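You operate a simulated robot arm through the tools that you are given. There is no shell and no other tool. Be economical: measure what you need, move in short steps, check, and stop when the job is done.

The job below is to be done with a simulated two-armed robot. You get a single attempt, and the scene is never put back.

Task
Take the pale teal tube on the white bench and put it away on the green bench. Then put the red tag on the white bench away on the shelf under the packing table. Then take the grey bundle and leave it on the fourth rack shelf from the bottom. Then take the blue card and put it on the fourth rack shelf from the bottom. Then put the purple rag on the fourth rack shelf from the bottom. Then take the white card and put it on the yarn card. Then put the small grey roll on the blue bench away on the wall shelf. Keep to this order. Set down upright: blue card, white card, small grey roll.

It is judged by the outcome, as a careful person would: the job done as asked, and still so three seconds after it is handed in. It fails if anything else is knocked over, pushed out of place, dropped, spilled or broken.

Robot
Two 7-joint arms with two-finger parallel grippers on one trunk, on a base that drives. Base frame: it is fixed to the floor where the robot stands at the start and does not move with it; the origin is under the middle of the robot, x ahead of it, y to its left, z up; the surface under the hand at the start is at about z = 0.84. Units: m, degrees, N and s.
The left shoulder is at the start at [0.077, 0.182, 1.062], the right one opposite. With the tool pointing down near the work surface each hand reaches from about 0.3 to 0.76 m from the robot's upright axis, wherever it stands, measured 20 degrees to its own side. Places, roughly: blue card [0.75, 0.75, 1]; fourth rack shelf [1.2, 0, 1.3]; green bench [2.3, 2.6, 0.8]; grey bundle [0.75, 0.5, 1]; pale teal tube [0.5, 0, 0.75]; purple rag (7x5x4 cm) [0.9, 1.2, 0.9]; red tag [0.5, -0.25, 1]; shelf under the packing table [3.8, 0.2, 0.2]; small grey roll (6x6x8 cm) [3.8, 2.8, 0.9]; wall shelf (159x21 cm) [5.58, -1.04, 1.36]; white card [0.75, 1.5, 1]; yarn card [1, 1, 0.75]. Payload 3.91 kg a hand.
The tool frame of a hand sits at the grasp point between the pads (the TCP): z along the fingers, y along the line on which they close. The tips reach 0.03 m beyond it. Largest opening 0.11 m; finger width 0.02, thickness 0.01; the body of the gripper, 0.048 by 0.112 m, starts 0.055 m behind the TCP.
Orientation is that of the tool frame in the base frame, as a unit quaternion [x, y, z, w]. With the fingers straight down and closing along the base's y, the tool's x points along the base's -x, its y along +y and its z along -z.

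Tools
- The arms move only by the tool play_rows. It takes "left_commands", "right_commands" or both (then of equal length, played together; a hand with none holds still); each is a list that holds one entry, the list of rows, each a list of 6 numbers: the shift along the tool's x, y, z in units of 400 mm (1.0 is 400 mm), then the turn, a rotation vector about the tool's x, y, z in units of 45 degrees (1.0 is 45 degrees). In form: [[[x, y, z, ax, ay, az], ...]]. A call has 1 to 12 rows; each row is the pose to reach, as a shift and turn from the pose commanded when the call began, along the tool's axes at that moment. "left_grip" and "right_grip" are, for a hand that has rows, the opening, from 0 (shut) to 1 (fully open), set as the call begins (left out, the last holds). A call with a number of a shift or a turn outside -1 to 1 is refused whole. A row lasts 0.2 s, in which the tool goes at most 0.05 m and 8.6 degrees; a call with a longer step from one row to the next is refused whole, and so is a gripper value outside its range. Where a pose cannot be reached the arm comes as near as it can. A force on the tool above 40 N (or 10 N above the force at the start of the call, whichever is more), or a blocked arm, ends the call early, and 0.2 s more pass. The fingers move at their own pace (about 0.072 m/s each) and stop on an object; they squeeze with about 28 N. The grip force told is the motor's: it shows also when the fingers shut on nothing. Time passes only in rows, and 0.2 s behind the last, so rows that repeat a pose let the fingers close. The reply holds the time, the measured pose of the TCP, the force on the tool along the base axes, the opening and the grip force, in the units named above and with some noise, with the torque about the TCP (base axes, N m) and any sound that the robot's microphone picked up, and new pictures: "views" is both (left out), scene, wrist or none (wrist: the cameras of the hands that moved).
- Cameras (640 x 400 px; columns grow to the right, rows downward): "scene" is now at [0.2025, 0.0354, 1.2506]; the picture's right is [0.38, -0.92, 0.00], its down [-0.58, -0.24, -0.78] and it looks along [0.72, 0.29, -0.63] (base axes); focal length 214 px, centre (320, 200). "left" rides on the left gripper at [0.072, -0.017, -0.103] in its tool frame; the picture's right is [0.23, 0.97, 0.00], its down [-0.76, 0.18, -0.62] and it looks along [-0.61, 0.14, 0.78] (tool axes); focal length 222 px, centre (320, 200). "right" rides on the right gripper at [0.072, 0.017, -0.103] in its tool frame; the picture's right is [-0.23, 0.97, 0.00], its down [-0.76, -0.18, -0.62] and it looks along [-0.61, -0.14, 0.78] (tool axes); focal length 222 px, centre (320, 200). There is no depth. A picture from a camera that has moved, and an enlarged one, comes with that camera's place and axes in the base frame and with its lens. The place of the scene camera against the robot may be out by one fixed shift of up to 0.025 m in any direction.
- lift_body(by): slides the trunk up (or, below 0, down) by that many m; the arms and the scene camera ride with it, the base frame stays. It gives what a move gives, with no picture.
- steer(legs): drives the robot by 1 to 6 legs, each [ahead, left, turn to the left] in m, m and degrees, along the robot's own axes; the way and the turn of a leg run together, so that a leg with both is an arc; at most 1.5 m and 180 degrees a leg. The arms and the cameras ride along, it lands a little off, and it stops where it bumps. It gives what a move gives, and a new picture of the scene camera.
- head_to(pan, tilt): turns the head with the scene camera to pan (to the left, within 80 degrees either way) and tilt (down, from -29 to 69), counted from straight ahead of the robot. It gives what a move gives, and a new picture of the scene camera.
- inspect(camera, box): a new picture of the part [left, top, right, bottom] of that camera's present view, enlarged. The clock stands still meanwhile.
- finish_job(): hands the job in; it is judged then, once.

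Go step by step. Nothing tells you exact positions but the pictures and the camera data: compare them with the known pose of the tool, close in by small moves and look again before you grip or let go. The budget is 207 turns and 260 pictures, counting those below and the enlarged ones. Unless the task says otherwise, let go and move clear before handing in.

The tools are called as name(argument=value, ...) on one line, values as JSON. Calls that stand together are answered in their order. play_rows: Moves the arms, as the interface text tells. Its arguments: {"type":"object","properties":{"left_commands":{"type":"array"},"left_grip":{"type":"number"},"right_commands":{"type":"array"},"right_grip":{"type":"number"},"views":{"type":"string","enum":["both","scene","wrist","none"]}},"required":[]} The other tools are called the same way: lift_body (by) slides the trunk up or down; steer (legs) drives the base; head_to (pan, tilt) turns the head that bears the scene camera; inspect (camera, box) takes an enlarged picture of a part of a camera's view; finish_job () hands the job in.

At the start:

```text
clock: 0.0
left_ee_pos: [0.3986, 0.2958, 1.0711]
left_tcp_rot: [0.0, 1.0, 0.0, 0.0]
left_wrist_force: [-0.1, -0.4, 0.4]
left_wrist_torque: [0.0, 0.02, 0.02]
left_grip_width: 0.11
left_grip_force: 0.1
right_ee_pos: [0.5131, -0.1242, 1.0759]
right_tcp_rot: [0.0, 1.0, 0.0, 0.001]
right_wrist_force: [-0.2, -0.3, 0.3]
right_wrist_torque: [0.01, 0.0, -0.03]
right_grip_width: 0.1097
right_grip_force: 0.0
trunk travel left (down, up): [-0.325, 0.189]
robot x, y, heading: [-0.0014, -0.0001, -0.0]
head pan, tilt: [22.3, 39.1]
```

scene: 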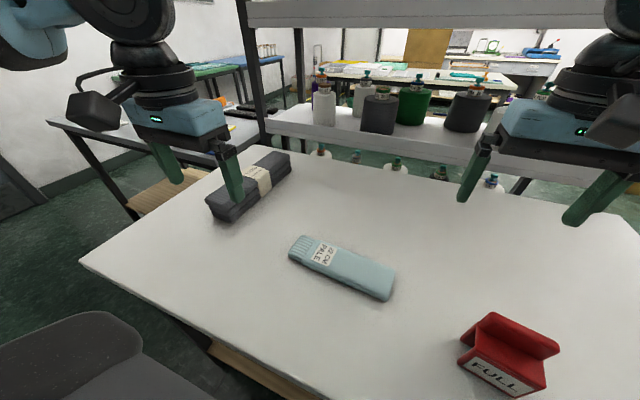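
right: 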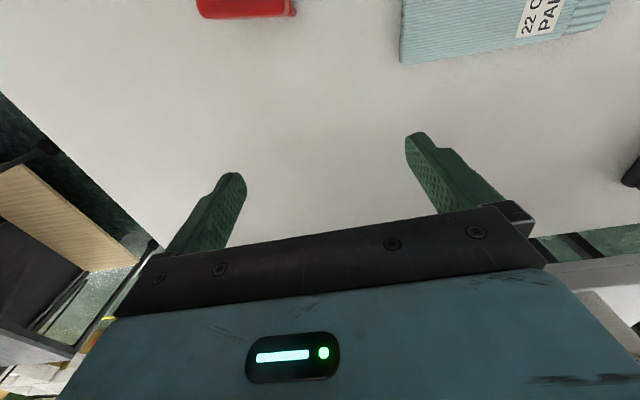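
left: 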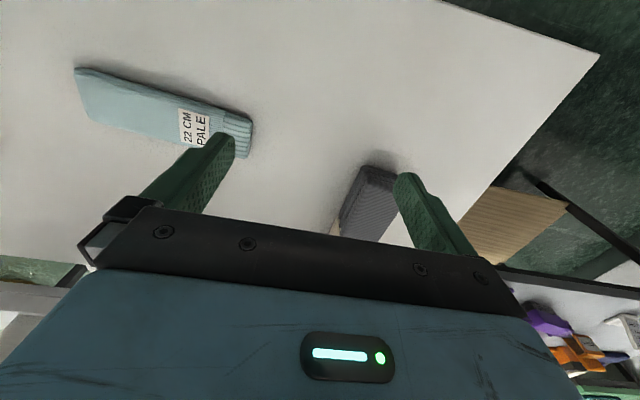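

The teal tube lies along y near (0.46, 0.10), the red tag near (0.41, -0.19) and the grey bundle near (0.65, 0.46). I'll bring the left hand over the tube and turn it so the fingers close across the tube.

play_rows(left_commands=[[[-0.03, -0.08, 0, 0, 0, -0.188], [-0.06, -0.16, 0, 0, 0, -0.376], [-0.09, -0.24, 0, 0, 0, -0.564], [-0.12, -0.32, 0, 0, 0, -0.75], [-0.15, -0.4, 0, 0, 0, -0.939]]], left_grip=1, views="none")

```text
clock: 1.2
left_ee_pos: [0.4603, 0.1348, 1.0715]
left_tcp_rot: [-0.362, 0.932, 0.0, -0.001]
left_wrist_force: [0.3, -0.1, 0.2]
left_wrist_torque: [-0.03, 0.04, -0.01]
left_grip_width: 0.1097
left_grip_force: 0.1
right_ee_pos: [0.5154, -0.1225, 1.0762]
right_tcp_rot: [0.0, 1.0, 0.0, 0.0]
right_wrist_force: [0.7, -0.8, 0.6]
right_wrist_torque: [0.01, 0.0, -0.01]
right_grip_width: 0.1101
right_grip_force: 0.0
trunk travel left (down, up): [-0.325, 0.189]
robot x, y, heading: [-0.0018, 0.0016, 0.1]
head pan, tilt: [22.3, 39.1]
```

Turning the rest of the way, with a look from both cameras.

play_rows(left_commands=[[[0, 0, 0, 0, 0, -0.188], [0, 0, 0.03, 0, 0, -0.376], [0, 0, 0.06, 0, 0, -0.564], [0, 0, 0.09, 0, 0, -0.75], [0, 0, 0.12, 0, 0, -0.939], [0, 0, 0.15, 0, 0, -0.939]]])

```text
clock: 2.6
left_ee_pos: [0.4581, 0.1354, 1.0116]
left_tcp_rot: [-0.673, 0.74, 0.0, 0.0]
left_wrist_force: [1.0, 0.8, -0.6]
left_wrist_torque: [-0.01, -0.01, 0.0]
left_grip_width: 0.1102
left_grip_force: 0.0
right_ee_pos: [0.5138, -0.1234, 1.0764]
right_tcp_rot: [0.0, 1.0, 0.0, 0.001]
right_wrist_force: [0.6, -0.7, -0.1]
right_wrist_torque: [0.0, 0.01, -0.03]
right_grip_width: 0.11
right_grip_force: 0.0
trunk travel left (down, up): [-0.325, 0.189]
robot x, y, heading: [0.0004, -0.001, 0.1]
head pan, tilt: [22.3, 39.1]
camera scene: at [0.2025, 0.0355, 1.2506], right [0.38, -0.92, 0.0], down [-0.58, -0.24, -0.78], along [0.72, 0.29, -0.63], focal length 214 px, centre (320, 200)
camera left: at [0.4687, 0.0623, 1.116], right [-0.99, -0.13, 0.0], down [-0.11, 0.77, 0.62], along [-0.08, 0.62, -0.78], focal length 222 px, centre (320, 200)
```

scene: 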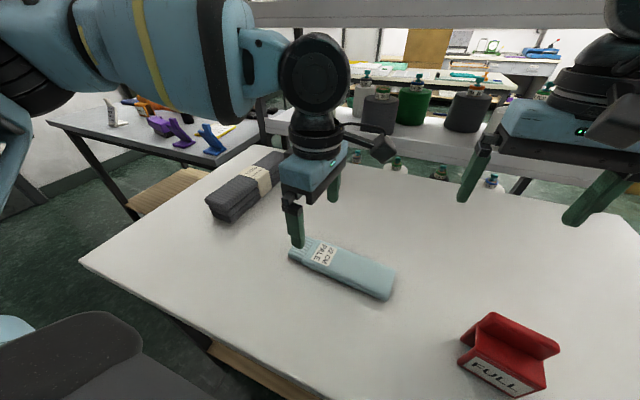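
left: 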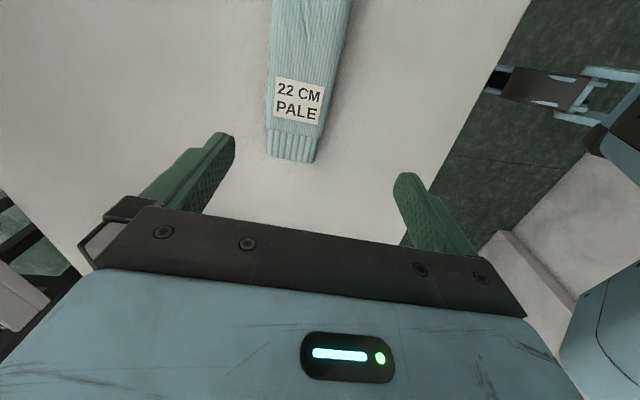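

The wrist camera puts the tube at x≈0.484, with its left end at y≈0.20. I'm lowering over its middle.

play_rows(left_commands=[[[0.04, -0.036, 0.05, 0, 0, -0.06], [0.081, -0.073, 0.1, 0, 0, -0.06], [0.081, -0.073, 0.2, 0, 0, -0.06], [0.081, -0.073, 0.28, 0, 0, -0.06], [0.081, -0.073, 0.28, 0, 0, -0.06]]], views="wrist")

```text
clock: 3.8
left_ee_pos: [0.4809, 0.1268, 0.9003]
left_tcp_rot: [-0.689, 0.725, 0.0, 0.001]
left_wrist_force: [-0.4, -0.8, -0.4]
left_wrist_torque: [0.03, 0.02, 0.02]
left_grip_width: 0.1097
left_grip_force: 0.0
left hand out of reach, approached as far as the arm can: row 1, 2, 3, 4, 5
right_ee_pos: [0.5135, -0.1234, 1.0775]
right_tcp_rot: [0.0, 1.0, 0.0, 0.001]
right_wrist_force: [-0.2, -0.6, -0.4]
right_wrist_torque: [0.02, 0.01, -0.02]
right_grip_width: 0.1102
right_grip_force: 0.0
trunk travel left (down, up): [-0.325, 0.189]
robot x, y, heading: [0.0015, -0.0005, -0.1]
head pan, tilt: [22.3, 39.1]
camera left: at [0.4932, 0.052, 1.0059], right [-0.98, -0.18, 0.0], down [-0.14, 0.77, 0.62], along [-0.11, 0.61, -0.78], focal length 222 px, centre (320, 200)
```

left: 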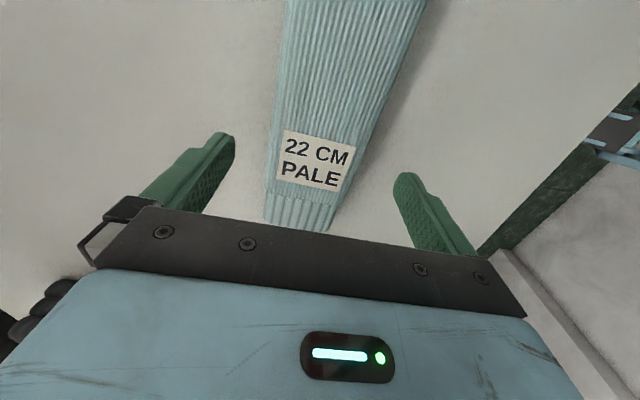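

The hand is over the tube, about 4 cm off its middle because of reach, which is fine. I'm descending and closing.

play_rows(left_commands=[[[0, -0.01, 0.035, 0, 0, 0], [0, -0.01, 0.068, 0, 0, 0], [0, -0.01, 0.068, 0, 0, 0]]], views="none")

play_rows(left_commands=[[[0, 0, 0, 0, 0, 0], [0, 0, 0, 0, 0, 0], [0, 0, 0, 0, 0, 0], [0, 0, 0, 0, 0, 0], [0, 0, 0, 0, 0, 0]]], left_grip=0, views="wrist")

```text
clock: 4.6
left_ee_pos: [0.4828, 0.1264, 0.8741]
left_tcp_rot: [-0.69, 0.723, 0.0, 0.0]
left_wrist_force: [0.3, 0.0, 1.0]
left_wrist_torque: [0.02, 0.0, 0.02]
left_grip_width: 0.11
left_grip_force: 0.0
right_ee_pos: [0.5131, -0.1229, 1.0768]
right_tcp_rot: [0.001, 1.0, -0.001, 0.001]
right_wrist_force: [-0.6, 0.1, 0.2]
right_wrist_torque: [0.04, 0.0, -0.03]
right_grip_width: 0.1099
right_grip_force: 0.1
trunk travel left (down, up): [-0.325, 0.189]
robot x, y, heading: [0.0004, -0.0008, 0.1]
head pan, tilt: [22.3, 39.1]
```

```text
clock: 5.8
left_ee_pos: [0.4835, 0.1254, 0.8744]
left_tcp_rot: [-0.69, 0.724, 0.001, -0.001]
left_wrist_force: [0.0, 0.5, -0.9]
left_wrist_torque: [0.03, 0.03, 0.0]
left_grip_width: 0.0689
left_grip_force: 28.3
right_ee_pos: [0.5132, -0.1234, 1.0769]
right_tcp_rot: [0.0, 1.0, -0.001, 0.0]
right_wrist_force: [0.2, -0.2, 1.0]
right_wrist_torque: [0.0, 0.0, -0.05]
right_grip_width: 0.11
right_grip_force: 0.1
trunk travel left (down, up): [-0.325, 0.189]
robot x, y, heading: [-0.0011, -0.0009, -0.1]
head pan, tilt: [22.3, 39.1]
camera left: at [0.4972, 0.0524, 0.9785], right [-0.98, -0.18, 0.0], down [-0.14, 0.77, 0.62], along [-0.11, 0.61, -0.78], focal length 222 px, centre (320, 200)
```

left: 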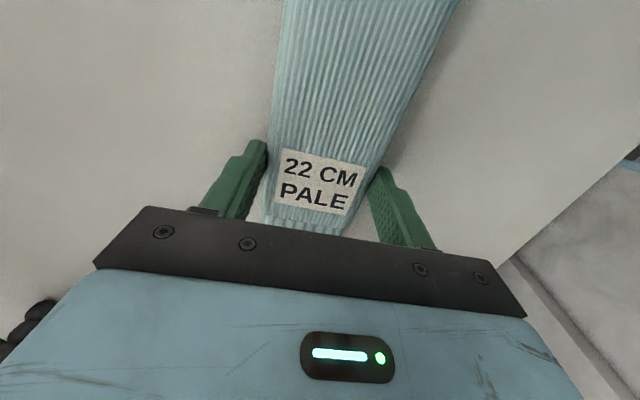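

Gripped at 6.9 cm. I'm lifting it clear and drawing it in, and looking around to the left for a path.

play_rows(left_commands=[[[0, 0, -0.1, 0, 0, 0], [0, 0, -0.2, 0, 0, 0], [0, 0, -0.3, 0, 0, 0], [-0.1, 0.05, -0.4, 0, 0, 0], [-0.2, 0.1, -0.45, 0, 0, 0], [-0.25, 0.15, -0.45, 0, 0, 0]]], views="none")

head_to(pan=60, tilt=20)

head_to(pan=10, tilt=10)

```text
refused: row 4 steps farther than a row can; nothing moved
```

```text
clock: 6.8
left_ee_pos: [0.4846, 0.1253, 0.8739]
left_tcp_rot: [-0.69, 0.724, 0.0, 0.001]
left_wrist_force: [0.2, 0.1, 0.7]
left_wrist_torque: [0.0, -0.01, -0.01]
left_grip_width: 0.0686
left_grip_force: 27.7
right_ee_pos: [0.5146, -0.1232, 1.0768]
right_tcp_rot: [0.0, 1.0, 0.0, 0.0]
right_wrist_force: [0.2, 0.8, -0.8]
right_wrist_torque: [-0.02, 0.0, 0.03]
right_grip_width: 0.1098
right_grip_force: 0.1
trunk travel left (down, up): [-0.325, 0.189]
robot x, y, heading: [0.001, 0.0026, -0.0]
head pan, tilt: [60.0, 20.0]
camera scene: at [0.17, 0.0835, 1.2807], right [0.87, -0.5, 0.0], down [-0.17, -0.3, -0.94], along [0.47, 0.81, -0.34], focal length 214 px, centre (320, 200)
```

scene: 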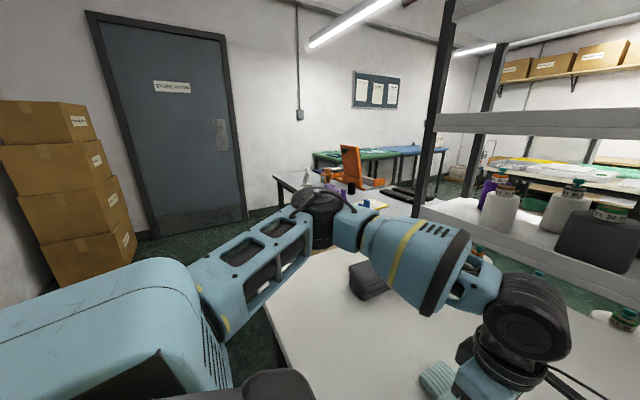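

```text
clock: 8.0
left_ee_pos: [0.4843, 0.1267, 0.874]
left_tcp_rot: [-0.689, 0.724, 0.001, 0.0]
left_wrist_force: [0.0, -0.2, -0.4]
left_wrist_torque: [0.0, 0.0, 0.01]
left_grip_width: 0.0687
left_grip_force: 28.1
right_ee_pos: [0.5141, -0.1234, 1.0767]
right_tcp_rot: [0.0, 1.0, 0.0, 0.0]
right_wrist_force: [-0.1, -0.7, -1.7]
right_wrist_torque: [-0.01, -0.01, -0.01]
right_grip_width: 0.1102
right_grip_force: 0.1
trunk travel left (down, up): [-0.325, 0.189]
robot x, y, heading: [-0.0061, 0.0008, -0.1]
head pan, tilt: [10.0, 10.0]
camera scene: at [0.2149, 0.0191, 1.297], right [0.17, -0.98, 0.0], down [-0.17, -0.03, -0.98], along [0.97, 0.17, -0.17], focal length 214 px, centre (320, 200)
```

scene: 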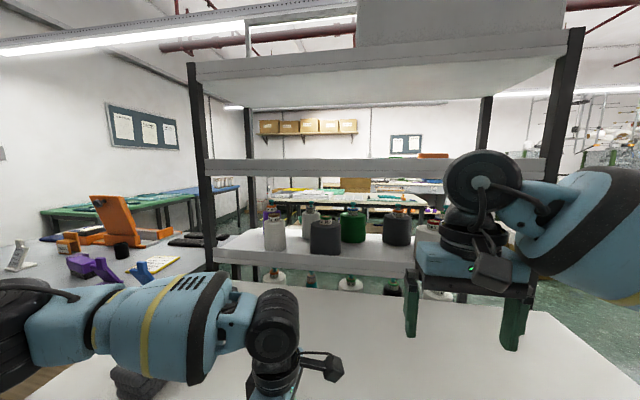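

I'm lifting the tube now with smaller steps, and drawing the hand in and to the left.

play_rows(left_commands=[[[0, 0, -0.12, 0, 0, 0], [0, 0, -0.24, 0, 0, 0], [0, 0, -0.36, 0, 0, 0], [0, 0, -0.48, 0, 0, 0], [-0.1, 0.06, -0.5, 0, 0, 0], [-0.2, 0.12, -0.5, 0, 0, 0], [-0.3, 0.18, -0.5, 0, 0, 0], [-0.38, 0.25, -0.5, 0, 0, 0]]], right_commands=[[[0.05, 0, 0, 0, 0, 0], [0.1, 0, 0, 0, 0, 0], [0.15, -0.05, 0, 0, 0, 0], [0.2, -0.1, 0, 0, 0, 0], [0.25, -0.15, 0, 0, 0, 0], [0.3, -0.2, 0, 0, 0, 0], [0.35, -0.25, 0, 0, 0, 0], [0.4, -0.3, 0, 0, 0, 0]]], views="none")

head_to(pan=45, tilt=25)

head_to(pan=-35, tilt=20)

```text
clock: 9.8
left_ee_pos: [0.387, 0.284, 1.0751]
left_tcp_rot: [-0.69, 0.724, -0.001, -0.001]
left_wrist_force: [0.4, -1.5, -0.7]
left_wrist_torque: [0.0, 0.01, 0.02]
left_grip_width: 0.0
left_grip_force: 27.7
left hand out of reach, approached as far as the arm can: row 3, 4
right_ee_pos: [0.3553, -0.2432, 1.0792]
right_tcp_rot: [0.0, 1.0, -0.001, 0.002]
right_wrist_force: [-1.1, -0.7, 0.3]
right_wrist_torque: [0.04, -0.03, 0.04]
right_grip_width: 0.1101
right_grip_force: 0.1
trunk travel left (down, up): [-0.325, 0.189]
robot x, y, heading: [0.0028, 0.0044, 0.1]
head pan, tilt: [10.0, 10.0]
```

```text
clock: 10.8
left_ee_pos: [0.3882, 0.2826, 1.0743]
left_tcp_rot: [-0.69, 0.724, 0.0, 0.0]
left_wrist_force: [-0.5, -0.1, -0.1]
left_wrist_torque: [-0.01, 0.01, 0.04]
left_grip_width: 0.0
left_grip_force: 28.1
right_ee_pos: [0.3555, -0.2444, 1.0765]
right_tcp_rot: [-0.001, 1.0, 0.0, 0.001]
right_wrist_force: [0.1, 0.0, 0.7]
right_wrist_torque: [0.0, 0.0, -0.02]
right_grip_width: 0.11
right_grip_force: 0.0
trunk travel left (down, up): [-0.325, 0.189]
robot x, y, heading: [0.0018, 0.0021, 0.1]
head pan, tilt: [45.0, 25.0]
camera scene: at [0.1885, 0.068, 1.2726], right [0.71, -0.71, 0.0], down [-0.3, -0.3, -0.91], along [0.64, 0.64, -0.42], focal length 214 px, centre (320, 200)
```

scene: 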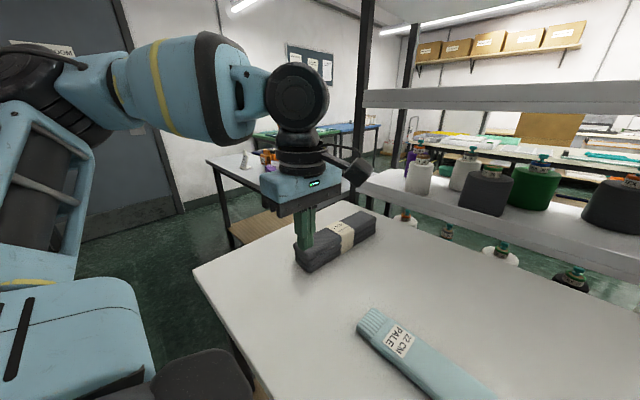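

```text
clock: 12.4
left_ee_pos: [0.3882, 0.2839, 1.0752]
left_tcp_rot: [-0.69, 0.724, 0.001, 0.0]
left_wrist_force: [-0.1, 0.0, 0.2]
left_wrist_torque: [0.0, 0.0, 0.02]
left_grip_width: 0.0001
left_grip_force: 28.1
right_ee_pos: [0.357, -0.2441, 1.0772]
right_tcp_rot: [0.0, 1.0, 0.001, 0.0]
right_wrist_force: [0.0, -0.3, 0.8]
right_wrist_torque: [0.0, -0.03, 0.0]
right_grip_width: 0.1103
right_grip_force: 0.0
trunk travel left (down, up): [-0.325, 0.189]
robot x, y, heading: [-0.0004, 0.0021, -0.1]
head pan, tilt: [-35.0, 20.0]
camera scene: at [0.1996, -0.0504, 1.2807], right [-0.57, -0.82, 0.0], down [-0.28, 0.2, -0.94], along [0.77, -0.54, -0.34], focal length 214 px, centre (320, 200)
```

scene: 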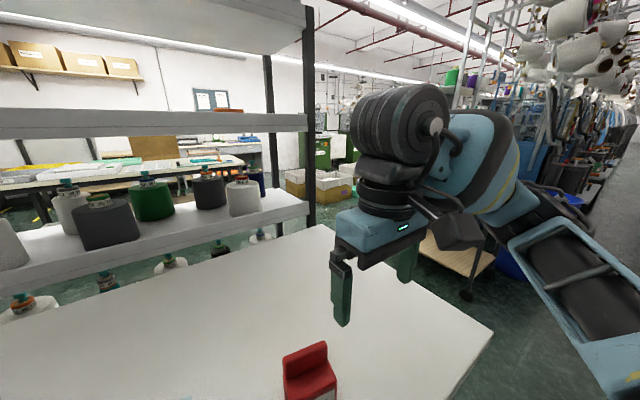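

The tube slipped out straight away, so the grip was too shallow, and it still lies where it was. I'll shift the robot a bit to the right for better reach and try a deeper grip at its middle.

steer(legs=[[0, -0.1, 0]])

play_rows(left_commands=[[[0.12, -0.06, 0, 0, 0, 0], [0.24, -0.12, 0, 0, 0, 0], [0.24, -0.18, 0, 0, 0, 0], [0.24, -0.24, 0, 0, 0, 0], [0.24, -0.24, 0, 0, 0, 0]]], left_grip=1, views="wrist")

```text
clock: 13.9
left_ee_pos: [0.3876, 0.1839, 1.074]
left_tcp_rot: [-0.69, 0.724, 0.0, 0.001]
left_wrist_force: [0.6, -0.5, 0.2]
left_wrist_torque: [0.04, 0.02, 0.02]
left_grip_width: 0.0
left_grip_force: 27.7
right_ee_pos: [0.3567, -0.3431, 1.0773]
right_tcp_rot: [0.0, 1.0, 0.0, 0.0]
right_wrist_force: [0.4, -0.4, -0.5]
right_wrist_torque: [-0.02, -0.02, 0.0]
right_grip_width: 0.1101
right_grip_force: 0.0
trunk travel left (down, up): [-0.325, 0.189]
robot x, y, heading: [-0.0014, -0.1024, -0.2]
head pan, tilt: [-35.0, 20.0]
camera scene: at [0.1995, -0.1496, 1.2807], right [-0.57, -0.82, 0.0], down [-0.28, 0.2, -0.94], along [0.77, -0.54, -0.34], focal length 214 px, centre (320, 200)
```

scene: 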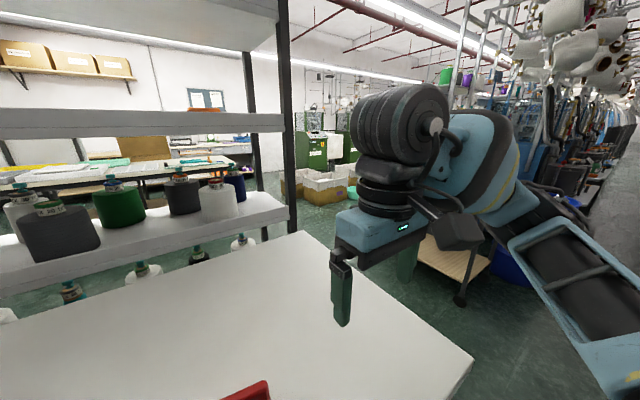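

```text
refused: row 1 steps farther than a row can; nothing moved
```

Repeating with smaller steps, going to (0.484, 0.09) and partly down.

play_rows(left_commands=[[[0.08, -0.08, 0, 0, 0, 0], [0.16, -0.16, 0, 0, 0, 0], [0.24, -0.24, 0, 0, 0, 0], [0.24, -0.24, 0.12, 0, 0, 0], [0.24, -0.24, 0.24, 0, 0, 0], [0.24, -0.24, 0.36, 0, 0, 0], [0.24, -0.24, 0.4, 0, 0, 0]]], left_grip=1, views="wrist")

```text
clock: 15.5
left_ee_pos: [0.4808, 0.0836, 0.9166]
left_tcp_rot: [-0.689, 0.725, 0.0, 0.001]
left_wrist_force: [-0.6, 0.1, -0.6]
left_wrist_torque: [0.01, 0.0, 0.0]
left_grip_width: 0.1098
left_grip_force: 0.1
right_ee_pos: [0.3564, -0.3424, 1.0777]
right_tcp_rot: [0.001, 1.0, 0.0, 0.001]
right_wrist_force: [0.1, 0.5, 1.7]
right_wrist_torque: [-0.02, -0.03, -0.01]
right_grip_width: 0.1099
right_grip_force: 0.1
trunk travel left (down, up): [-0.325, 0.189]
robot x, y, heading: [-0.0017, -0.1038, 0.0]
head pan, tilt: [-35.0, 20.0]
camera left: at [0.4943, 0.011, 1.0201], right [-0.98, -0.18, 0.0], down [-0.14, 0.77, 0.62], along [-0.11, 0.61, -0.78], focal length 222 px, centre (320, 200)
```

left: 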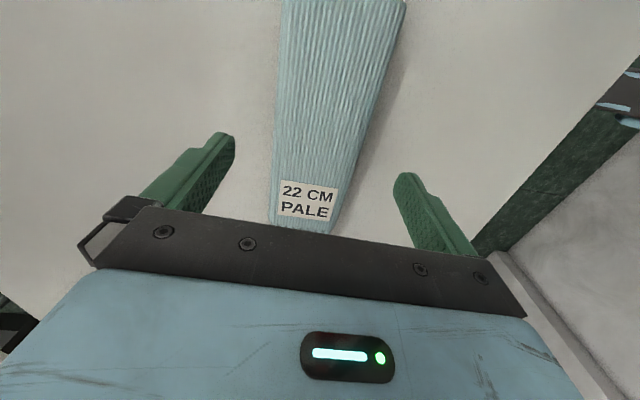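

Centred over the middle. I'm descending deeper and gripping.

play_rows(left_commands=[[[0, 0, 0.05, 0, 0, 0], [0, 0, 0.09, 0, 0, 0], [0, 0, 0.105, 0, 0, 0], [0, 0, 0.115, 0, 0, 0], [0, 0, 0.12, 0, 0, 0], [0, 0, 0.12, 0, 0, 0]]], views="none")

play_rows(left_commands=[[[0, 0, 0, 0, 0, 0], [0, 0, 0, 0, 0, 0], [0, 0, 0, 0, 0, 0], [0, 0, 0, 0, 0, 0], [0, 0, 0, 0, 0, 0]]], left_grip=0, views="none")

play_rows(left_commands=[[[0, 0, -0.03, 0, 0, 0], [0, 0, -0.07, 0, 0, 0], [0, 0, -0.12, 0, 0, 0], [0, 0, -0.16, 0, 0, 0]]], views="wrist")

```text
clock: 17.0
left_ee_pos: [0.4809, 0.0828, 0.8704]
left_tcp_rot: [-0.69, 0.724, -0.002, 0.002]
left_wrist_force: [-3.7, 3.6, 13.8]
left_wrist_torque: [0.17, 0.99, -0.11]
left_grip_width: 0.1102
left_grip_force: 0.1
right_ee_pos: [0.3547, -0.3426, 1.0775]
right_tcp_rot: [0.0, 1.0, 0.0, 0.001]
right_wrist_force: [-0.5, 1.0, -0.3]
right_wrist_torque: [0.0, 0.02, 0.0]
right_grip_width: 0.1101
right_grip_force: 0.1
trunk travel left (down, up): [-0.325, 0.189]
robot x, y, heading: [0.0022, -0.0969, -0.1]
head pan, tilt: [-35.0, 20.0]
stopped in row 6 (left hand): the force on the tool passed its limit at 41 N (the readings are from after the stop); the commanded pose is now the measured one
```

```text
clock: 18.2
left_ee_pos: [0.4799, 0.0829, 0.8703]
left_tcp_rot: [-0.69, 0.724, -0.002, 0.003]
left_wrist_force: [-9.5, 0.7, 16.9]
left_wrist_torque: [0.1, 0.97, 0.09]
left_grip_width: 0.0688
left_grip_force: 28.1
right_ee_pos: [0.3547, -0.3423, 1.077]
right_tcp_rot: [0.0, 1.0, 0.0, 0.003]
right_wrist_force: [0.1, 0.6, -1.4]
right_wrist_torque: [0.04, -0.01, 0.05]
right_grip_width: 0.11
right_grip_force: 0.0
trunk travel left (down, up): [-0.325, 0.189]
robot x, y, heading: [0.0008, -0.0997, 0.1]
head pan, tilt: [-35.0, 20.0]
```

```text
clock: 19.2
left_ee_pos: [0.4809, 0.0828, 0.9329]
left_tcp_rot: [-0.69, 0.724, -0.003, 0.002]
left_wrist_force: [0.0, -0.1, -0.8]
left_wrist_torque: [0.01, 0.03, 0.02]
left_grip_width: 0.0691
left_grip_force: 28.2
right_ee_pos: [0.3555, -0.3421, 1.0777]
right_tcp_rot: [0.001, 1.0, -0.001, 0.001]
right_wrist_force: [0.3, 0.4, 0.0]
right_wrist_torque: [0.04, 0.0, -0.03]
right_grip_width: 0.1099
right_grip_force: 0.2
trunk travel left (down, up): [-0.325, 0.189]
robot x, y, heading: [-0.0013, -0.1002, 0.0]
head pan, tilt: [-35.0, 20.0]
camera left: at [0.4941, 0.0101, 1.0374], right [-0.98, -0.18, -0.01], down [-0.14, 0.77, 0.62], along [-0.11, 0.61, -0.78], focal length 222 px, centre (320, 200)
```

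left: 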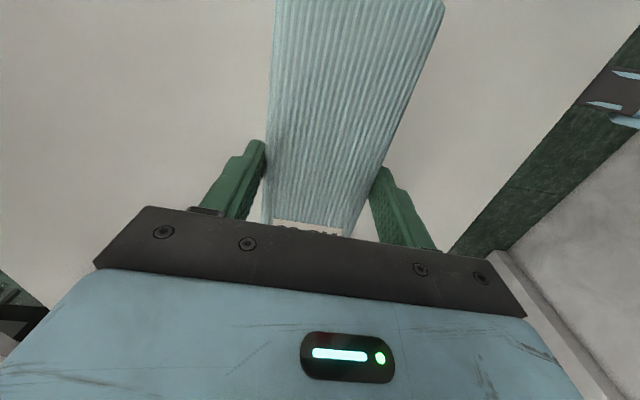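

The tube is held and lifted. I'm raising it and drawing it in for the drive.

play_rows(left_commands=[[[0, 0, -0.08, 0, 0, 0], [0, 0, -0.16, 0, 0, 0], [0, 0.03, -0.24, 0, 0, 0], [-0.05, 0.08, -0.32, 0, 0, 0], [-0.1, 0.14, -0.36, 0, 0, 0], [-0.15, 0.2, -0.38, 0, 0, 0], [-0.2, 0.26, -0.38, 0, 0, 0]]], views="none")

head_to(pan=75, tilt=35)

```text
clock: 20.8
left_ee_pos: [0.3793, 0.1706, 1.0836]
left_tcp_rot: [-0.689, 0.725, -0.002, 0.002]
left_wrist_force: [0.6, -0.7, 1.0]
left_wrist_torque: [-0.02, -0.03, -0.06]
left_grip_width: 0.0687
left_grip_force: 27.8
right_ee_pos: [0.3551, -0.3413, 1.0778]
right_tcp_rot: [0.0, 1.0, 0.0, 0.001]
right_wrist_force: [0.1, -0.6, -0.2]
right_wrist_torque: [-0.01, -0.03, -0.01]
right_grip_width: 0.1101
right_grip_force: 0.1
trunk travel left (down, up): [-0.325, 0.189]
robot x, y, heading: [-0.0024, -0.0986, -0.2]
head pan, tilt: [-35.0, 20.0]
```

```text
clock: 22.6
left_ee_pos: [0.3804, 0.1694, 1.084]
left_tcp_rot: [-0.689, 0.724, -0.001, 0.001]
left_wrist_force: [0.6, 0.0, 0.4]
left_wrist_torque: [-0.01, 0.0, -0.01]
left_grip_width: 0.0686
left_grip_force: 27.6
right_ee_pos: [0.3567, -0.3424, 1.0785]
right_tcp_rot: [0.0, 1.0, 0.001, 0.001]
right_wrist_force: [0.2, 0.3, 0.7]
right_wrist_torque: [-0.04, -0.03, -0.04]
right_grip_width: 0.11
right_grip_force: 0.1
trunk travel left (down, up): [-0.325, 0.189]
robot x, y, heading: [-0.0011, -0.0991, -0.0]
head pan, tilt: [75.0, 35.0]
camera scene: at [0.1462, -0.0106, 1.2569], right [0.97, -0.26, 0.0], down [-0.15, -0.55, -0.82], along [0.21, 0.79, -0.57], focal length 214 px, centre (320, 200)
```

scene: 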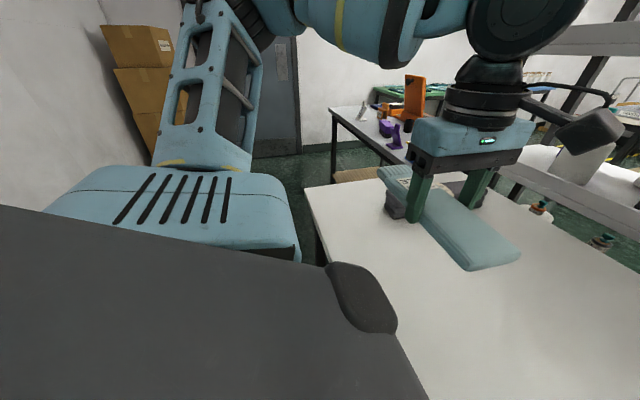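

The way left looks open: the side bench ends near y≈1.77, the wall is near 3.0 and the boxes sit at x<-0.5. I'm backing off and going sideways left.

steer(legs=[[-0.25, 0, 0], [0, 1.4, 0], [0.2, 0.8, 0]])

head_to(pan=0, tilt=20)

```text
clock: 43.5
left_ee_pos: [0.3152, 2.3752, 1.0843]
left_tcp_rot: [-0.694, 0.72, -0.002, 0.002]
left_wrist_force: [1.0, -0.6, 0.0]
left_wrist_torque: [0.03, 0.01, 0.0]
left_grip_width: 0.0688
left_grip_force: 28.4
right_ee_pos: [0.2996, 1.8632, 1.0781]
right_tcp_rot: [-0.006, 1.0, 0.001, 0.001]
right_wrist_force: [-0.4, 0.2, 0.3]
right_wrist_torque: [0.0, 0.07, 0.0]
right_grip_width: 0.1096
right_grip_force: 0.1
trunk travel left (down, up): [-0.325, 0.189]
robot x, y, heading: [-0.0615, 2.1024, 0.5]
head pan, tilt: [75.0, 35.0]
camera scene: at [0.0842, 2.1921, 1.2568], right [0.97, -0.25, 0.0], down [-0.14, -0.56, -0.82], along [0.2, 0.79, -0.57], focal length 214 px, centre (320, 200)
```

scene: 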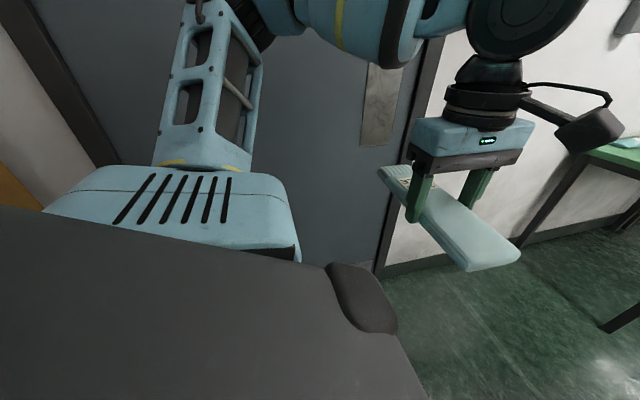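

```text
clock: 45.0
left_ee_pos: [0.3149, 2.3762, 1.0856]
left_tcp_rot: [-0.694, 0.72, -0.002, 0.002]
left_wrist_force: [-0.4, -0.3, 0.3]
left_wrist_torque: [-0.01, 0.02, 0.03]
left_grip_width: 0.0686
left_grip_force: 27.9
right_ee_pos: [0.298, 1.8621, 1.0777]
right_tcp_rot: [-0.006, 1.0, 0.0, 0.0]
right_wrist_force: [1.6, 0.9, -1.5]
right_wrist_torque: [0.01, -0.02, -0.01]
right_grip_width: 0.1098
right_grip_force: 0.1
trunk travel left (down, up): [-0.325, 0.189]
robot x, y, heading: [-0.0598, 2.1028, 0.8]
head pan, tilt: [0.0, 20.0]
camera scene: at [0.1555, 2.1079, 1.2807], right [0.01, -1.0, 0.0], down [-0.34, 0.0, -0.94], along [0.94, 0.01, -0.34], focal length 214 px, centre (320, 200)
```

scene: 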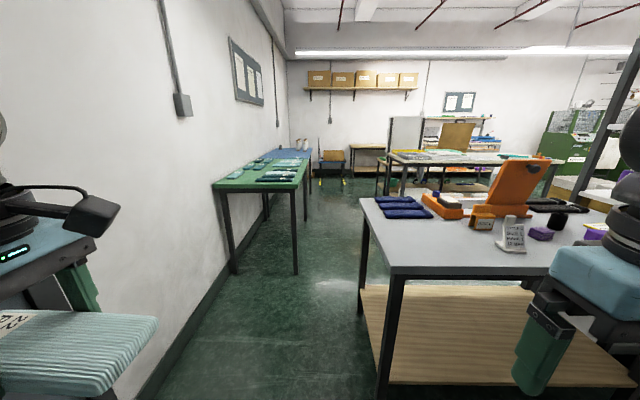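

The green bench starts at x≈1.88 with its front edge at y≈2.31, and the side bench's left end is at y≈1.88. I'll take a closer look at the green bench before driving between wall and bench.

inspect(camera="scene", box=[190, 120, 350, 280])

steer(legs=[[0, 0.3, 0], [0.95, 0, 0]])

```text
2.50 times, centred on (270, 200) of scene
camera zoom: at [0.1555, 2.1079, 1.2807], right [0.01, -1.0, 0.0], down [-0.34, 0.0, -0.94], along [0.94, 0.01, -0.34], focal length 536 px, centre (445, 200)
```

zoom: 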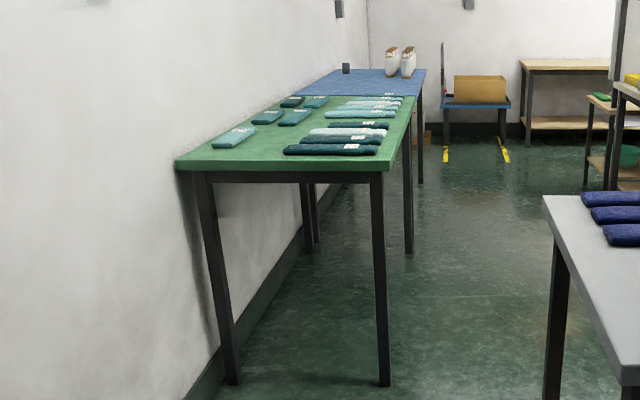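

```text
clock: 48.1
left_ee_pos: [0.3108, 2.639, 1.0908]
left_tcp_rot: [-0.691, 0.723, 0.01, 0.016]
left_wrist_force: [0.2, 0.3, 0.3]
left_wrist_torque: [0.01, 0.01, -0.01]
left_grip_width: 0.0686
left_grip_force: 27.9
right_ee_pos: [0.2895, 2.1282, 1.0738]
right_tcp_rot: [-0.004, 1.0, 0.009, 0.001]
right_wrist_force: [0.2, -0.1, 0.1]
right_wrist_torque: [0.04, -0.01, -0.01]
right_grip_width: 0.1097
right_grip_force: 0.1
trunk travel left (down, up): [-0.325, 0.189]
robot x, y, heading: [-0.0665, 2.3864, 0.5]
head pan, tilt: [0.0, 20.0]
stopped in leg 1: the robot was blocked; the commanded pose is now the measured one
camera scene: at [0.149, 2.3707, 1.2812], right [0.01, -1.0, -0.02], down [-0.34, 0.01, -0.94], along [0.94, 0.01, -0.34], focal length 214 px, centre (320, 200)
```

scene: 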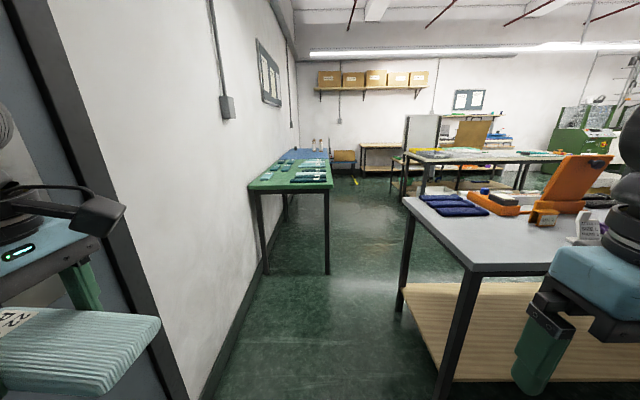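

The left arm touched the wall side at y≈2.39. I'll come back right to about 2.27 and then drive ahead.

steer(legs=[[0, -0.12, -1], [0.8, 0, 0]])

```text
clock: 53.7
left_ee_pos: [1.1165, 2.5181, 1.0849]
left_tcp_rot: [-0.682, 0.731, 0.003, 0.006]
left_wrist_force: [0.6, 0.2, -0.4]
left_wrist_torque: [0.05, 0.01, 0.01]
left_grip_width: 0.0685
left_grip_force: 28.3
right_ee_pos: [1.0827, 2.0084, 1.0771]
right_tcp_rot: [0.009, 1.0, 0.0, 0.001]
right_wrist_force: [0.0, 0.6, -0.6]
right_wrist_torque: [0.01, 0.01, 0.04]
right_grip_width: 0.1102
right_grip_force: 0.0
trunk travel left (down, up): [-0.325, 0.189]
robot x, y, heading: [0.7325, 2.2581, -1.2]
head pan, tilt: [0.0, 20.0]
camera scene: at [0.9478, 2.257, 1.2807], right [-0.02, -1.0, 0.0], down [-0.34, 0.01, -0.94], along [0.94, -0.02, -0.34], focal length 214 px, centre (320, 200)
```

scene: 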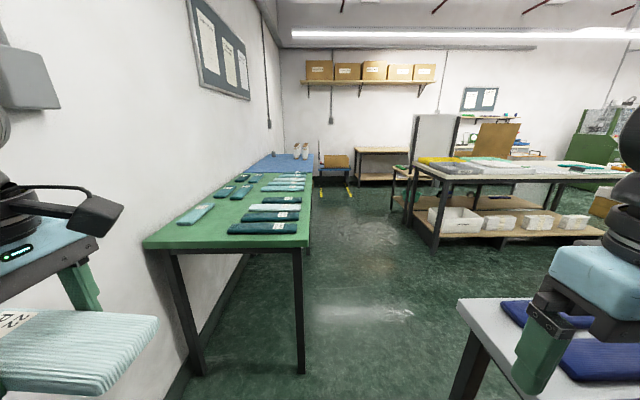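

The near edge of the green bench is at x≈1.77, with a free area near its left front corner. I'm driving up to it.

steer(legs=[[0.66, 0, 1]])

head_to(pan=20, tilt=35)

```text
clock: 57.4
left_ee_pos: [1.7744, 2.508, 1.0849]
left_tcp_rot: [-0.683, 0.73, 0.001, 0.006]
left_wrist_force: [0.5, -0.1, 0.0]
left_wrist_torque: [0.0, 0.03, -0.04]
left_grip_width: 0.0686
left_grip_force: 28.7
right_ee_pos: [1.7435, 1.9985, 1.0769]
right_tcp_rot: [0.007, 1.0, 0.001, 0.0]
right_wrist_force: [-0.2, 0.7, 0.6]
right_wrist_torque: [-0.02, 0.01, -0.01]
right_grip_width: 0.1098
right_grip_force: 0.0
trunk travel left (down, up): [-0.325, 0.189]
robot x, y, heading: [1.3887, 2.2455, -1.0]
head pan, tilt: [0.0, 20.0]
camera scene: at [1.6066, 2.2471, 1.2807], right [-0.01, -1.0, 0.0], down [-0.34, 0.01, -0.94], along [0.94, -0.01, -0.34], focal length 214 px, centre (320, 200)
```

scene: 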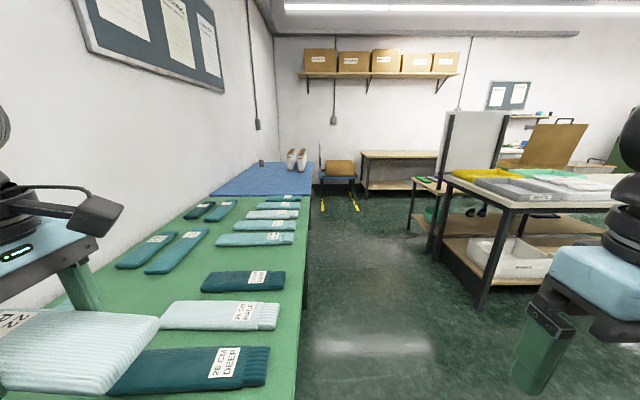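

```text
clock: 58.2
left_ee_pos: [1.7742, 2.5086, 1.0854]
left_tcp_rot: [-0.683, 0.73, 0.002, 0.006]
left_wrist_force: [-0.3, 0.5, 0.3]
left_wrist_torque: [0.0, 0.0, 0.02]
left_grip_width: 0.0686
left_grip_force: 27.8
right_ee_pos: [1.7425, 1.9986, 1.0781]
right_tcp_rot: [0.007, 1.0, 0.0, 0.001]
right_wrist_force: [-0.3, 0.0, 0.0]
right_wrist_torque: [-0.03, -0.03, 0.02]
right_grip_width: 0.1103
right_grip_force: 0.0
trunk travel left (down, up): [-0.325, 0.189]
robot x, y, heading: [1.39, 2.2471, -0.6]
head pan, tilt: [20.0, 35.0]
camera scene: at [1.5963, 2.2772, 1.2569], right [0.33, -0.94, 0.0], down [-0.54, -0.19, -0.82], along [0.77, 0.27, -0.57], focal length 214 px, centre (320, 200)
```

scene: 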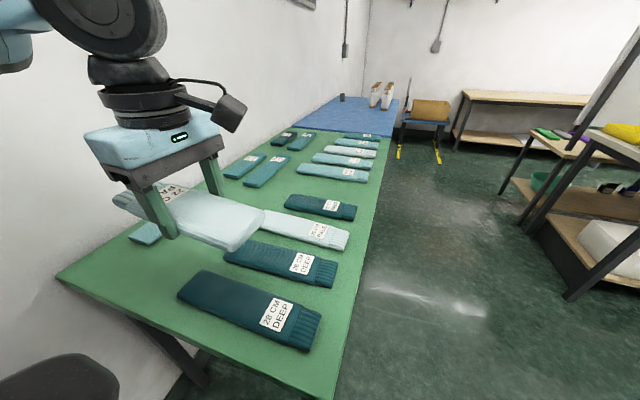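

There's a free lane on the green bench between the right-hand row (ending near y≈2.68) and the left items (from y≈2.87). I'll turn the tube to lie along x and move it over this lane.

play_rows(left_commands=[[[-0.056, -0.014, 0, 0, 0, 0.16], [-0.113, -0.028, 0, 0, 0, 0.32], [-0.17, -0.042, 0, 0, 0, 0.48], [-0.226, -0.057, 0, 0, 0, 0.64], [-0.283, -0.07, 0, 0, 0, 0.8], [-0.339, -0.085, 0, 0, 0, 0.958]]], views="none")

```text
clock: 59.6
left_ee_pos: [1.8169, 2.6407, 1.0882]
left_tcp_rot: [-0.367, 0.93, 0.004, 0.005]
left_wrist_force: [1.1, 0.9, -0.1]
left_wrist_torque: [-0.01, -0.01, -0.01]
left_grip_width: 0.0687
left_grip_force: 28.2
right_ee_pos: [1.7417, 1.9985, 1.078]
right_tcp_rot: [0.007, 1.0, 0.0, 0.001]
right_wrist_force: [0.6, 0.4, -0.3]
right_wrist_torque: [-0.01, -0.02, 0.02]
right_grip_width: 0.1103
right_grip_force: 0.0
trunk travel left (down, up): [-0.325, 0.189]
robot x, y, heading: [1.3884, 2.2463, -0.7]
head pan, tilt: [20.0, 35.0]
```

play_rows(left_commands=[[[-0.052, 0.028, 0, 0, 0, 0.16], [-0.104, 0.056, 0, 0, 0, 0.32], [-0.156, 0.084, 0, 0, 0, 0.48], [-0.207, 0.112, 0, 0, 0, 0.64], [-0.26, 0.14, 0, 0, 0, 0.8], [-0.311, 0.168, 0, 0, 0, 0.958]]])

```text
clock: 61.0
left_ee_pos: [1.8636, 2.7776, 1.0883]
left_tcp_rot: [0.001, 1.0, 0.005, 0.003]
left_wrist_force: [-0.1, -0.5, -0.5]
left_wrist_torque: [0.02, 0.05, -0.01]
left_grip_width: 0.0685
left_grip_force: 27.6
right_ee_pos: [1.7425, 1.9989, 1.0778]
right_tcp_rot: [0.006, 1.0, 0.001, 0.002]
right_wrist_force: [-0.6, -0.4, 0.2]
right_wrist_torque: [-0.01, -0.03, -0.01]
right_grip_width: 0.11
right_grip_force: 0.1
trunk travel left (down, up): [-0.325, 0.189]
robot x, y, heading: [1.3905, 2.2469, -0.8]
head pan, tilt: [20.0, 35.0]
camera scene: at [1.5966, 2.2777, 1.2568], right [0.33, -0.94, 0.0], down [-0.54, -0.19, -0.82], along [0.77, 0.27, -0.57], focal length 214 px, centre (320, 200)
camera left: at [1.7906, 2.7591, 1.192], right [-0.23, 0.97, 0.01], down [0.76, 0.17, 0.63], along [0.61, 0.15, -0.78], focal length 222 px, centre (320, 200)
```

scene: 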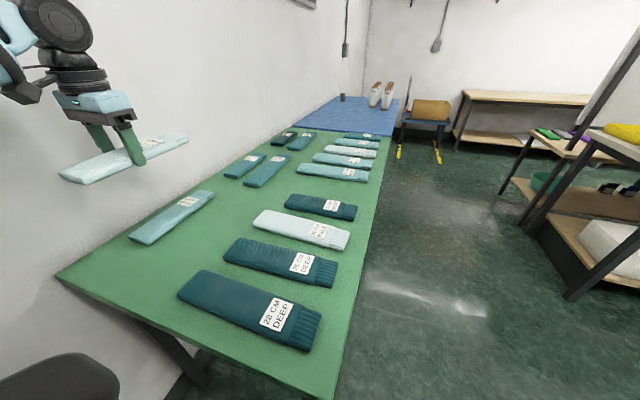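
left: 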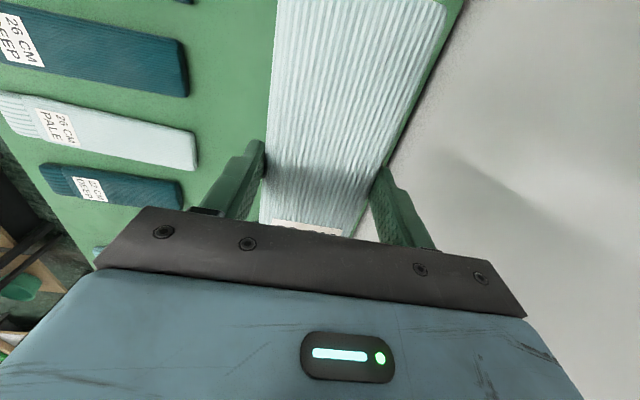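

Cross-checking the two cameras puts the bench surface near z≈0.84, so the free lane is centred at y≈2.725. I'm shifting there and lowering partway.

play_rows(left_commands=[[[0, -0.065, 0.05, 0, 0, 0], [0, -0.13, 0.1, 0, 0, 0], [0, -0.13, 0.2, 0, 0, 0], [0, -0.13, 0.3, 0, 0, 0], [0, -0.13, 0.4, 0, 0, 0], [0, -0.13, 0.43, 0, 0, 0], [0, -0.13, 0.43, 0, 0, 0]]])

```text
clock: 62.6
left_ee_pos: [1.862, 2.7275, 0.9156]
left_tcp_rot: [0.0, 1.0, 0.005, 0.004]
left_wrist_force: [0.4, -0.5, -0.1]
left_wrist_torque: [0.0, -0.02, 0.01]
left_grip_width: 0.0686
left_grip_force: 28.1
right_ee_pos: [1.743, 1.9987, 1.0775]
right_tcp_rot: [0.007, 1.0, -0.001, 0.002]
right_wrist_force: [0.2, -0.2, 0.0]
right_wrist_torque: [0.03, -0.04, 0.04]
right_grip_width: 0.1102
right_grip_force: 0.0
trunk travel left (down, up): [-0.325, 0.189]
robot x, y, heading: [1.3885, 2.2484, -0.8]
head pan, tilt: [20.0, 35.0]
camera scene: at [1.5964, 2.2774, 1.2569], right [0.33, -0.94, 0.0], down [-0.54, -0.19, -0.82], along [0.77, 0.27, -0.57], focal length 214 px, centre (320, 200)
camera left: at [1.789, 2.7084, 1.0194], right [-0.23, 0.97, 0.01], down [0.76, 0.17, 0.63], along [0.61, 0.15, -0.78], focal length 222 px, centre (320, 200)
```

scene: 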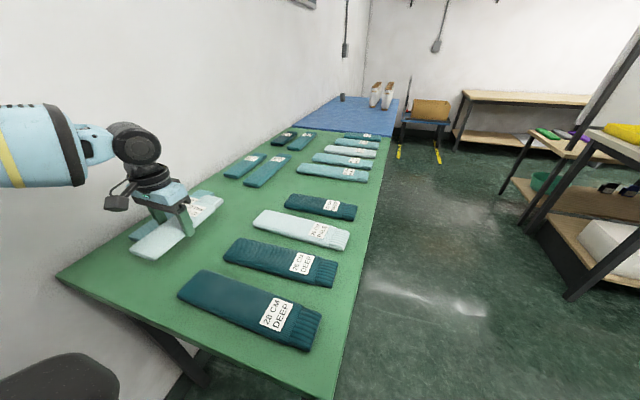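
left: 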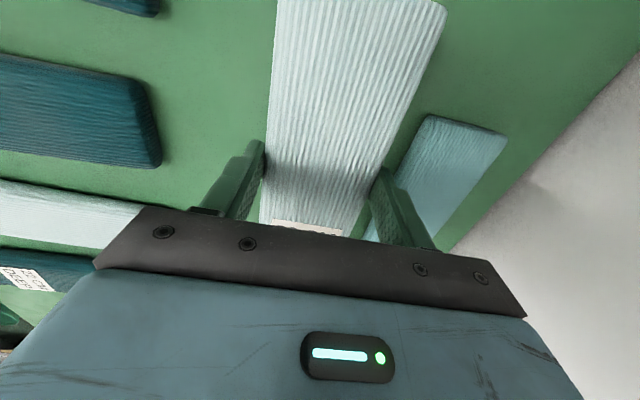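

The lane runs from y≈2.605 to 2.804, so I'm moving 2 cm to the right, lowering to contact, and opening only part way.

play_rows(left_commands=[[[0, -0.055, 0.0, 0, 0, 0], [0, -0.055, 0.04, 0, 0, 0], [0, -0.055, 0.08, 0, 0, 0], [0, -0.055, 0.095, 0, 0, 0], [0, -0.055, 0.105, 0, 0, 0], [0, -0.055, 0.112, 0, 0, 0]]], views="none")

play_rows(left_commands=[[[0, 0, 0, 0, 0, 0], [0, 0, 0, 0, 0, 0], [0, 0, 0, 0, 0, 0]]], left_grip=0.85, views="wrist")

```text
clock: 64.0
left_ee_pos: [1.8628, 2.7049, 0.8711]
left_tcp_rot: [0.0, 1.0, 0.006, 0.004]
left_wrist_force: [0.2, 0.3, 0.1]
left_wrist_torque: [0.0, -0.02, 0.02]
left_grip_width: 0.0685
left_grip_force: 27.4
right_ee_pos: [1.7426, 1.9984, 1.0782]
right_tcp_rot: [0.008, 1.0, 0.001, 0.001]
right_wrist_force: [-0.4, 0.0, -0.4]
right_wrist_torque: [-0.04, 0.02, 0.04]
right_grip_width: 0.1102
right_grip_force: 0.1
trunk travel left (down, up): [-0.325, 0.189]
robot x, y, heading: [1.3906, 2.2435, -0.5]
head pan, tilt: [20.0, 35.0]
```

```text
clock: 64.8
left_ee_pos: [1.8624, 2.7039, 0.8712]
left_tcp_rot: [0.0, 1.0, 0.005, 0.003]
left_wrist_force: [0.3, -0.2, -0.7]
left_wrist_torque: [0.0, 0.02, 0.02]
left_grip_width: 0.0935
left_grip_force: 0.1
right_ee_pos: [1.7441, 1.9996, 1.0781]
right_tcp_rot: [0.007, 1.0, 0.001, 0.001]
right_wrist_force: [0.5, -0.2, 0.3]
right_wrist_torque: [0.0, 0.01, 0.01]
right_grip_width: 0.1102
right_grip_force: 0.0
trunk travel left (down, up): [-0.325, 0.189]
robot x, y, heading: [1.392, 2.246, -1.0]
head pan, tilt: [20.0, 35.0]
camera left: at [1.79, 2.6863, 0.975], right [-0.23, 0.97, 0.01], down [0.76, 0.17, 0.63], along [0.61, 0.15, -0.78], focal length 222 px, centre (320, 200)
```

left: 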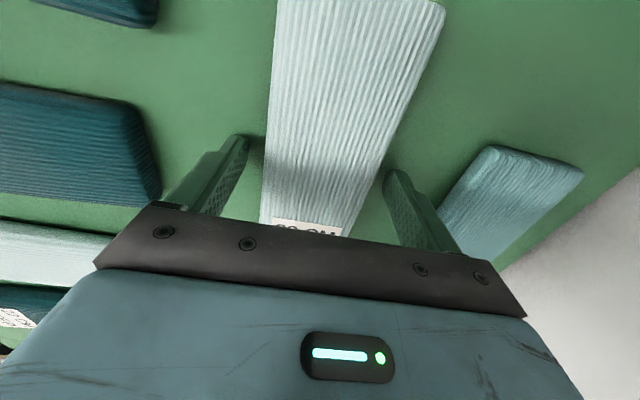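

Released. I'm lifting clear, drawing the hand in and driving back the way I came.

play_rows(left_commands=[[[0, 0, -0.1, 0, 0, 0], [0, 0, -0.2, 0, 0, 0], [0, 0, -0.32, 0, 0, 0], [0, 0, -0.44, 0, 0, 0], [0.05, -0.08, -0.52, 0, 0, 0], [0.1, -0.18, -0.55, 0, 0, 0], [0.15, -0.28, -0.55, 0, 0, 0], [0.2, -0.38, -0.55, 0, 0, 0], [0.2, -0.46, -0.55, 0, 0, 0]]], views="none")

inspect(camera="scene", box=[0, 80, 420, 400])

steer(legs=[[-0.75, 0, 0.8], [-0.7, 0, 0]])

```text
clock: 66.8
left_ee_pos: [1.7817, 2.5179, 1.0884]
left_tcp_rot: [-0.001, 1.0, 0.007, 0.003]
left_wrist_force: [-0.1, -0.1, -1.0]
left_wrist_torque: [0.0, 0.02, 0.0]
left_grip_width: 0.0935
left_grip_force: 0.1
right_ee_pos: [1.743, 1.9972, 1.0774]
right_tcp_rot: [0.006, 1.0, 0.0, 0.001]
right_wrist_force: [0.0, 0.3, -0.5]
right_wrist_torque: [0.02, 0.03, 0.0]
right_grip_width: 0.1101
right_grip_force: 0.1
trunk travel left (down, up): [-0.325, 0.189]
robot x, y, heading: [1.3904, 2.2444, -0.7]
head pan, tilt: [20.0, 35.0]
```

```text
1.25 times, centred on (210, 240) of scene
camera zoom: at [1.5969, 2.2766, 1.2568], right [0.33, -0.94, 0.0], down [-0.54, -0.19, -0.82], along [0.77, 0.27, -0.57], focal length 268 px, centre (458, 150)
```

zoom: 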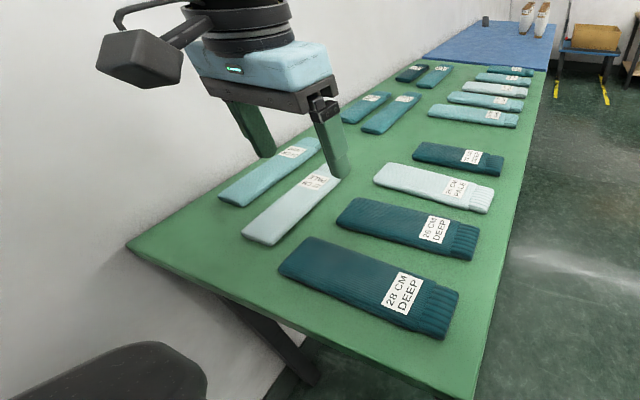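

```text
clock: 74.3
left_ee_pos: [0.3292, 2.5372, 1.0887]
left_tcp_rot: [0.0, 1.0, 0.005, 0.004]
left_wrist_force: [-0.2, 1.1, 0.4]
left_wrist_torque: [0.02, 0.01, 0.02]
left_grip_width: 0.0935
left_grip_force: 0.0
right_ee_pos: [0.2901, 2.018, 1.0783]
right_tcp_rot: [0.006, 1.0, 0.0, 0.001]
right_wrist_force: [-0.5, -0.4, -0.2]
right_wrist_torque: [0.03, -0.05, -0.01]
right_grip_width: 0.1102
right_grip_force: 0.0
trunk travel left (down, up): [-0.325, 0.189]
robot x, y, heading: [-0.062, 2.2673, -0.9]
head pan, tilt: [20.0, 35.0]
camera scene: at [0.1433, 2.2964, 1.2569], right [0.33, -0.94, 0.0], down [-0.54, -0.19, -0.82], along [0.77, 0.27, -0.57], focal length 214 px, centre (320, 200)
```

scene: 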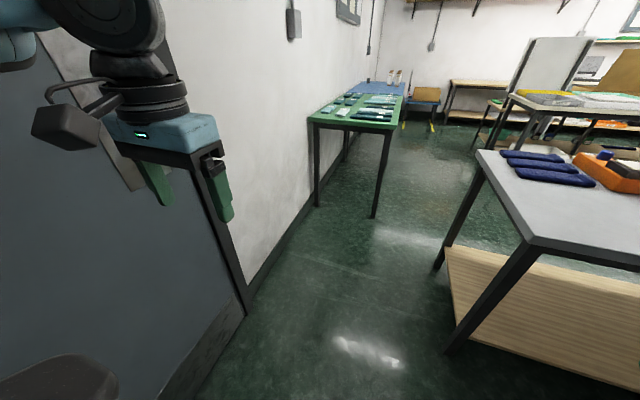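

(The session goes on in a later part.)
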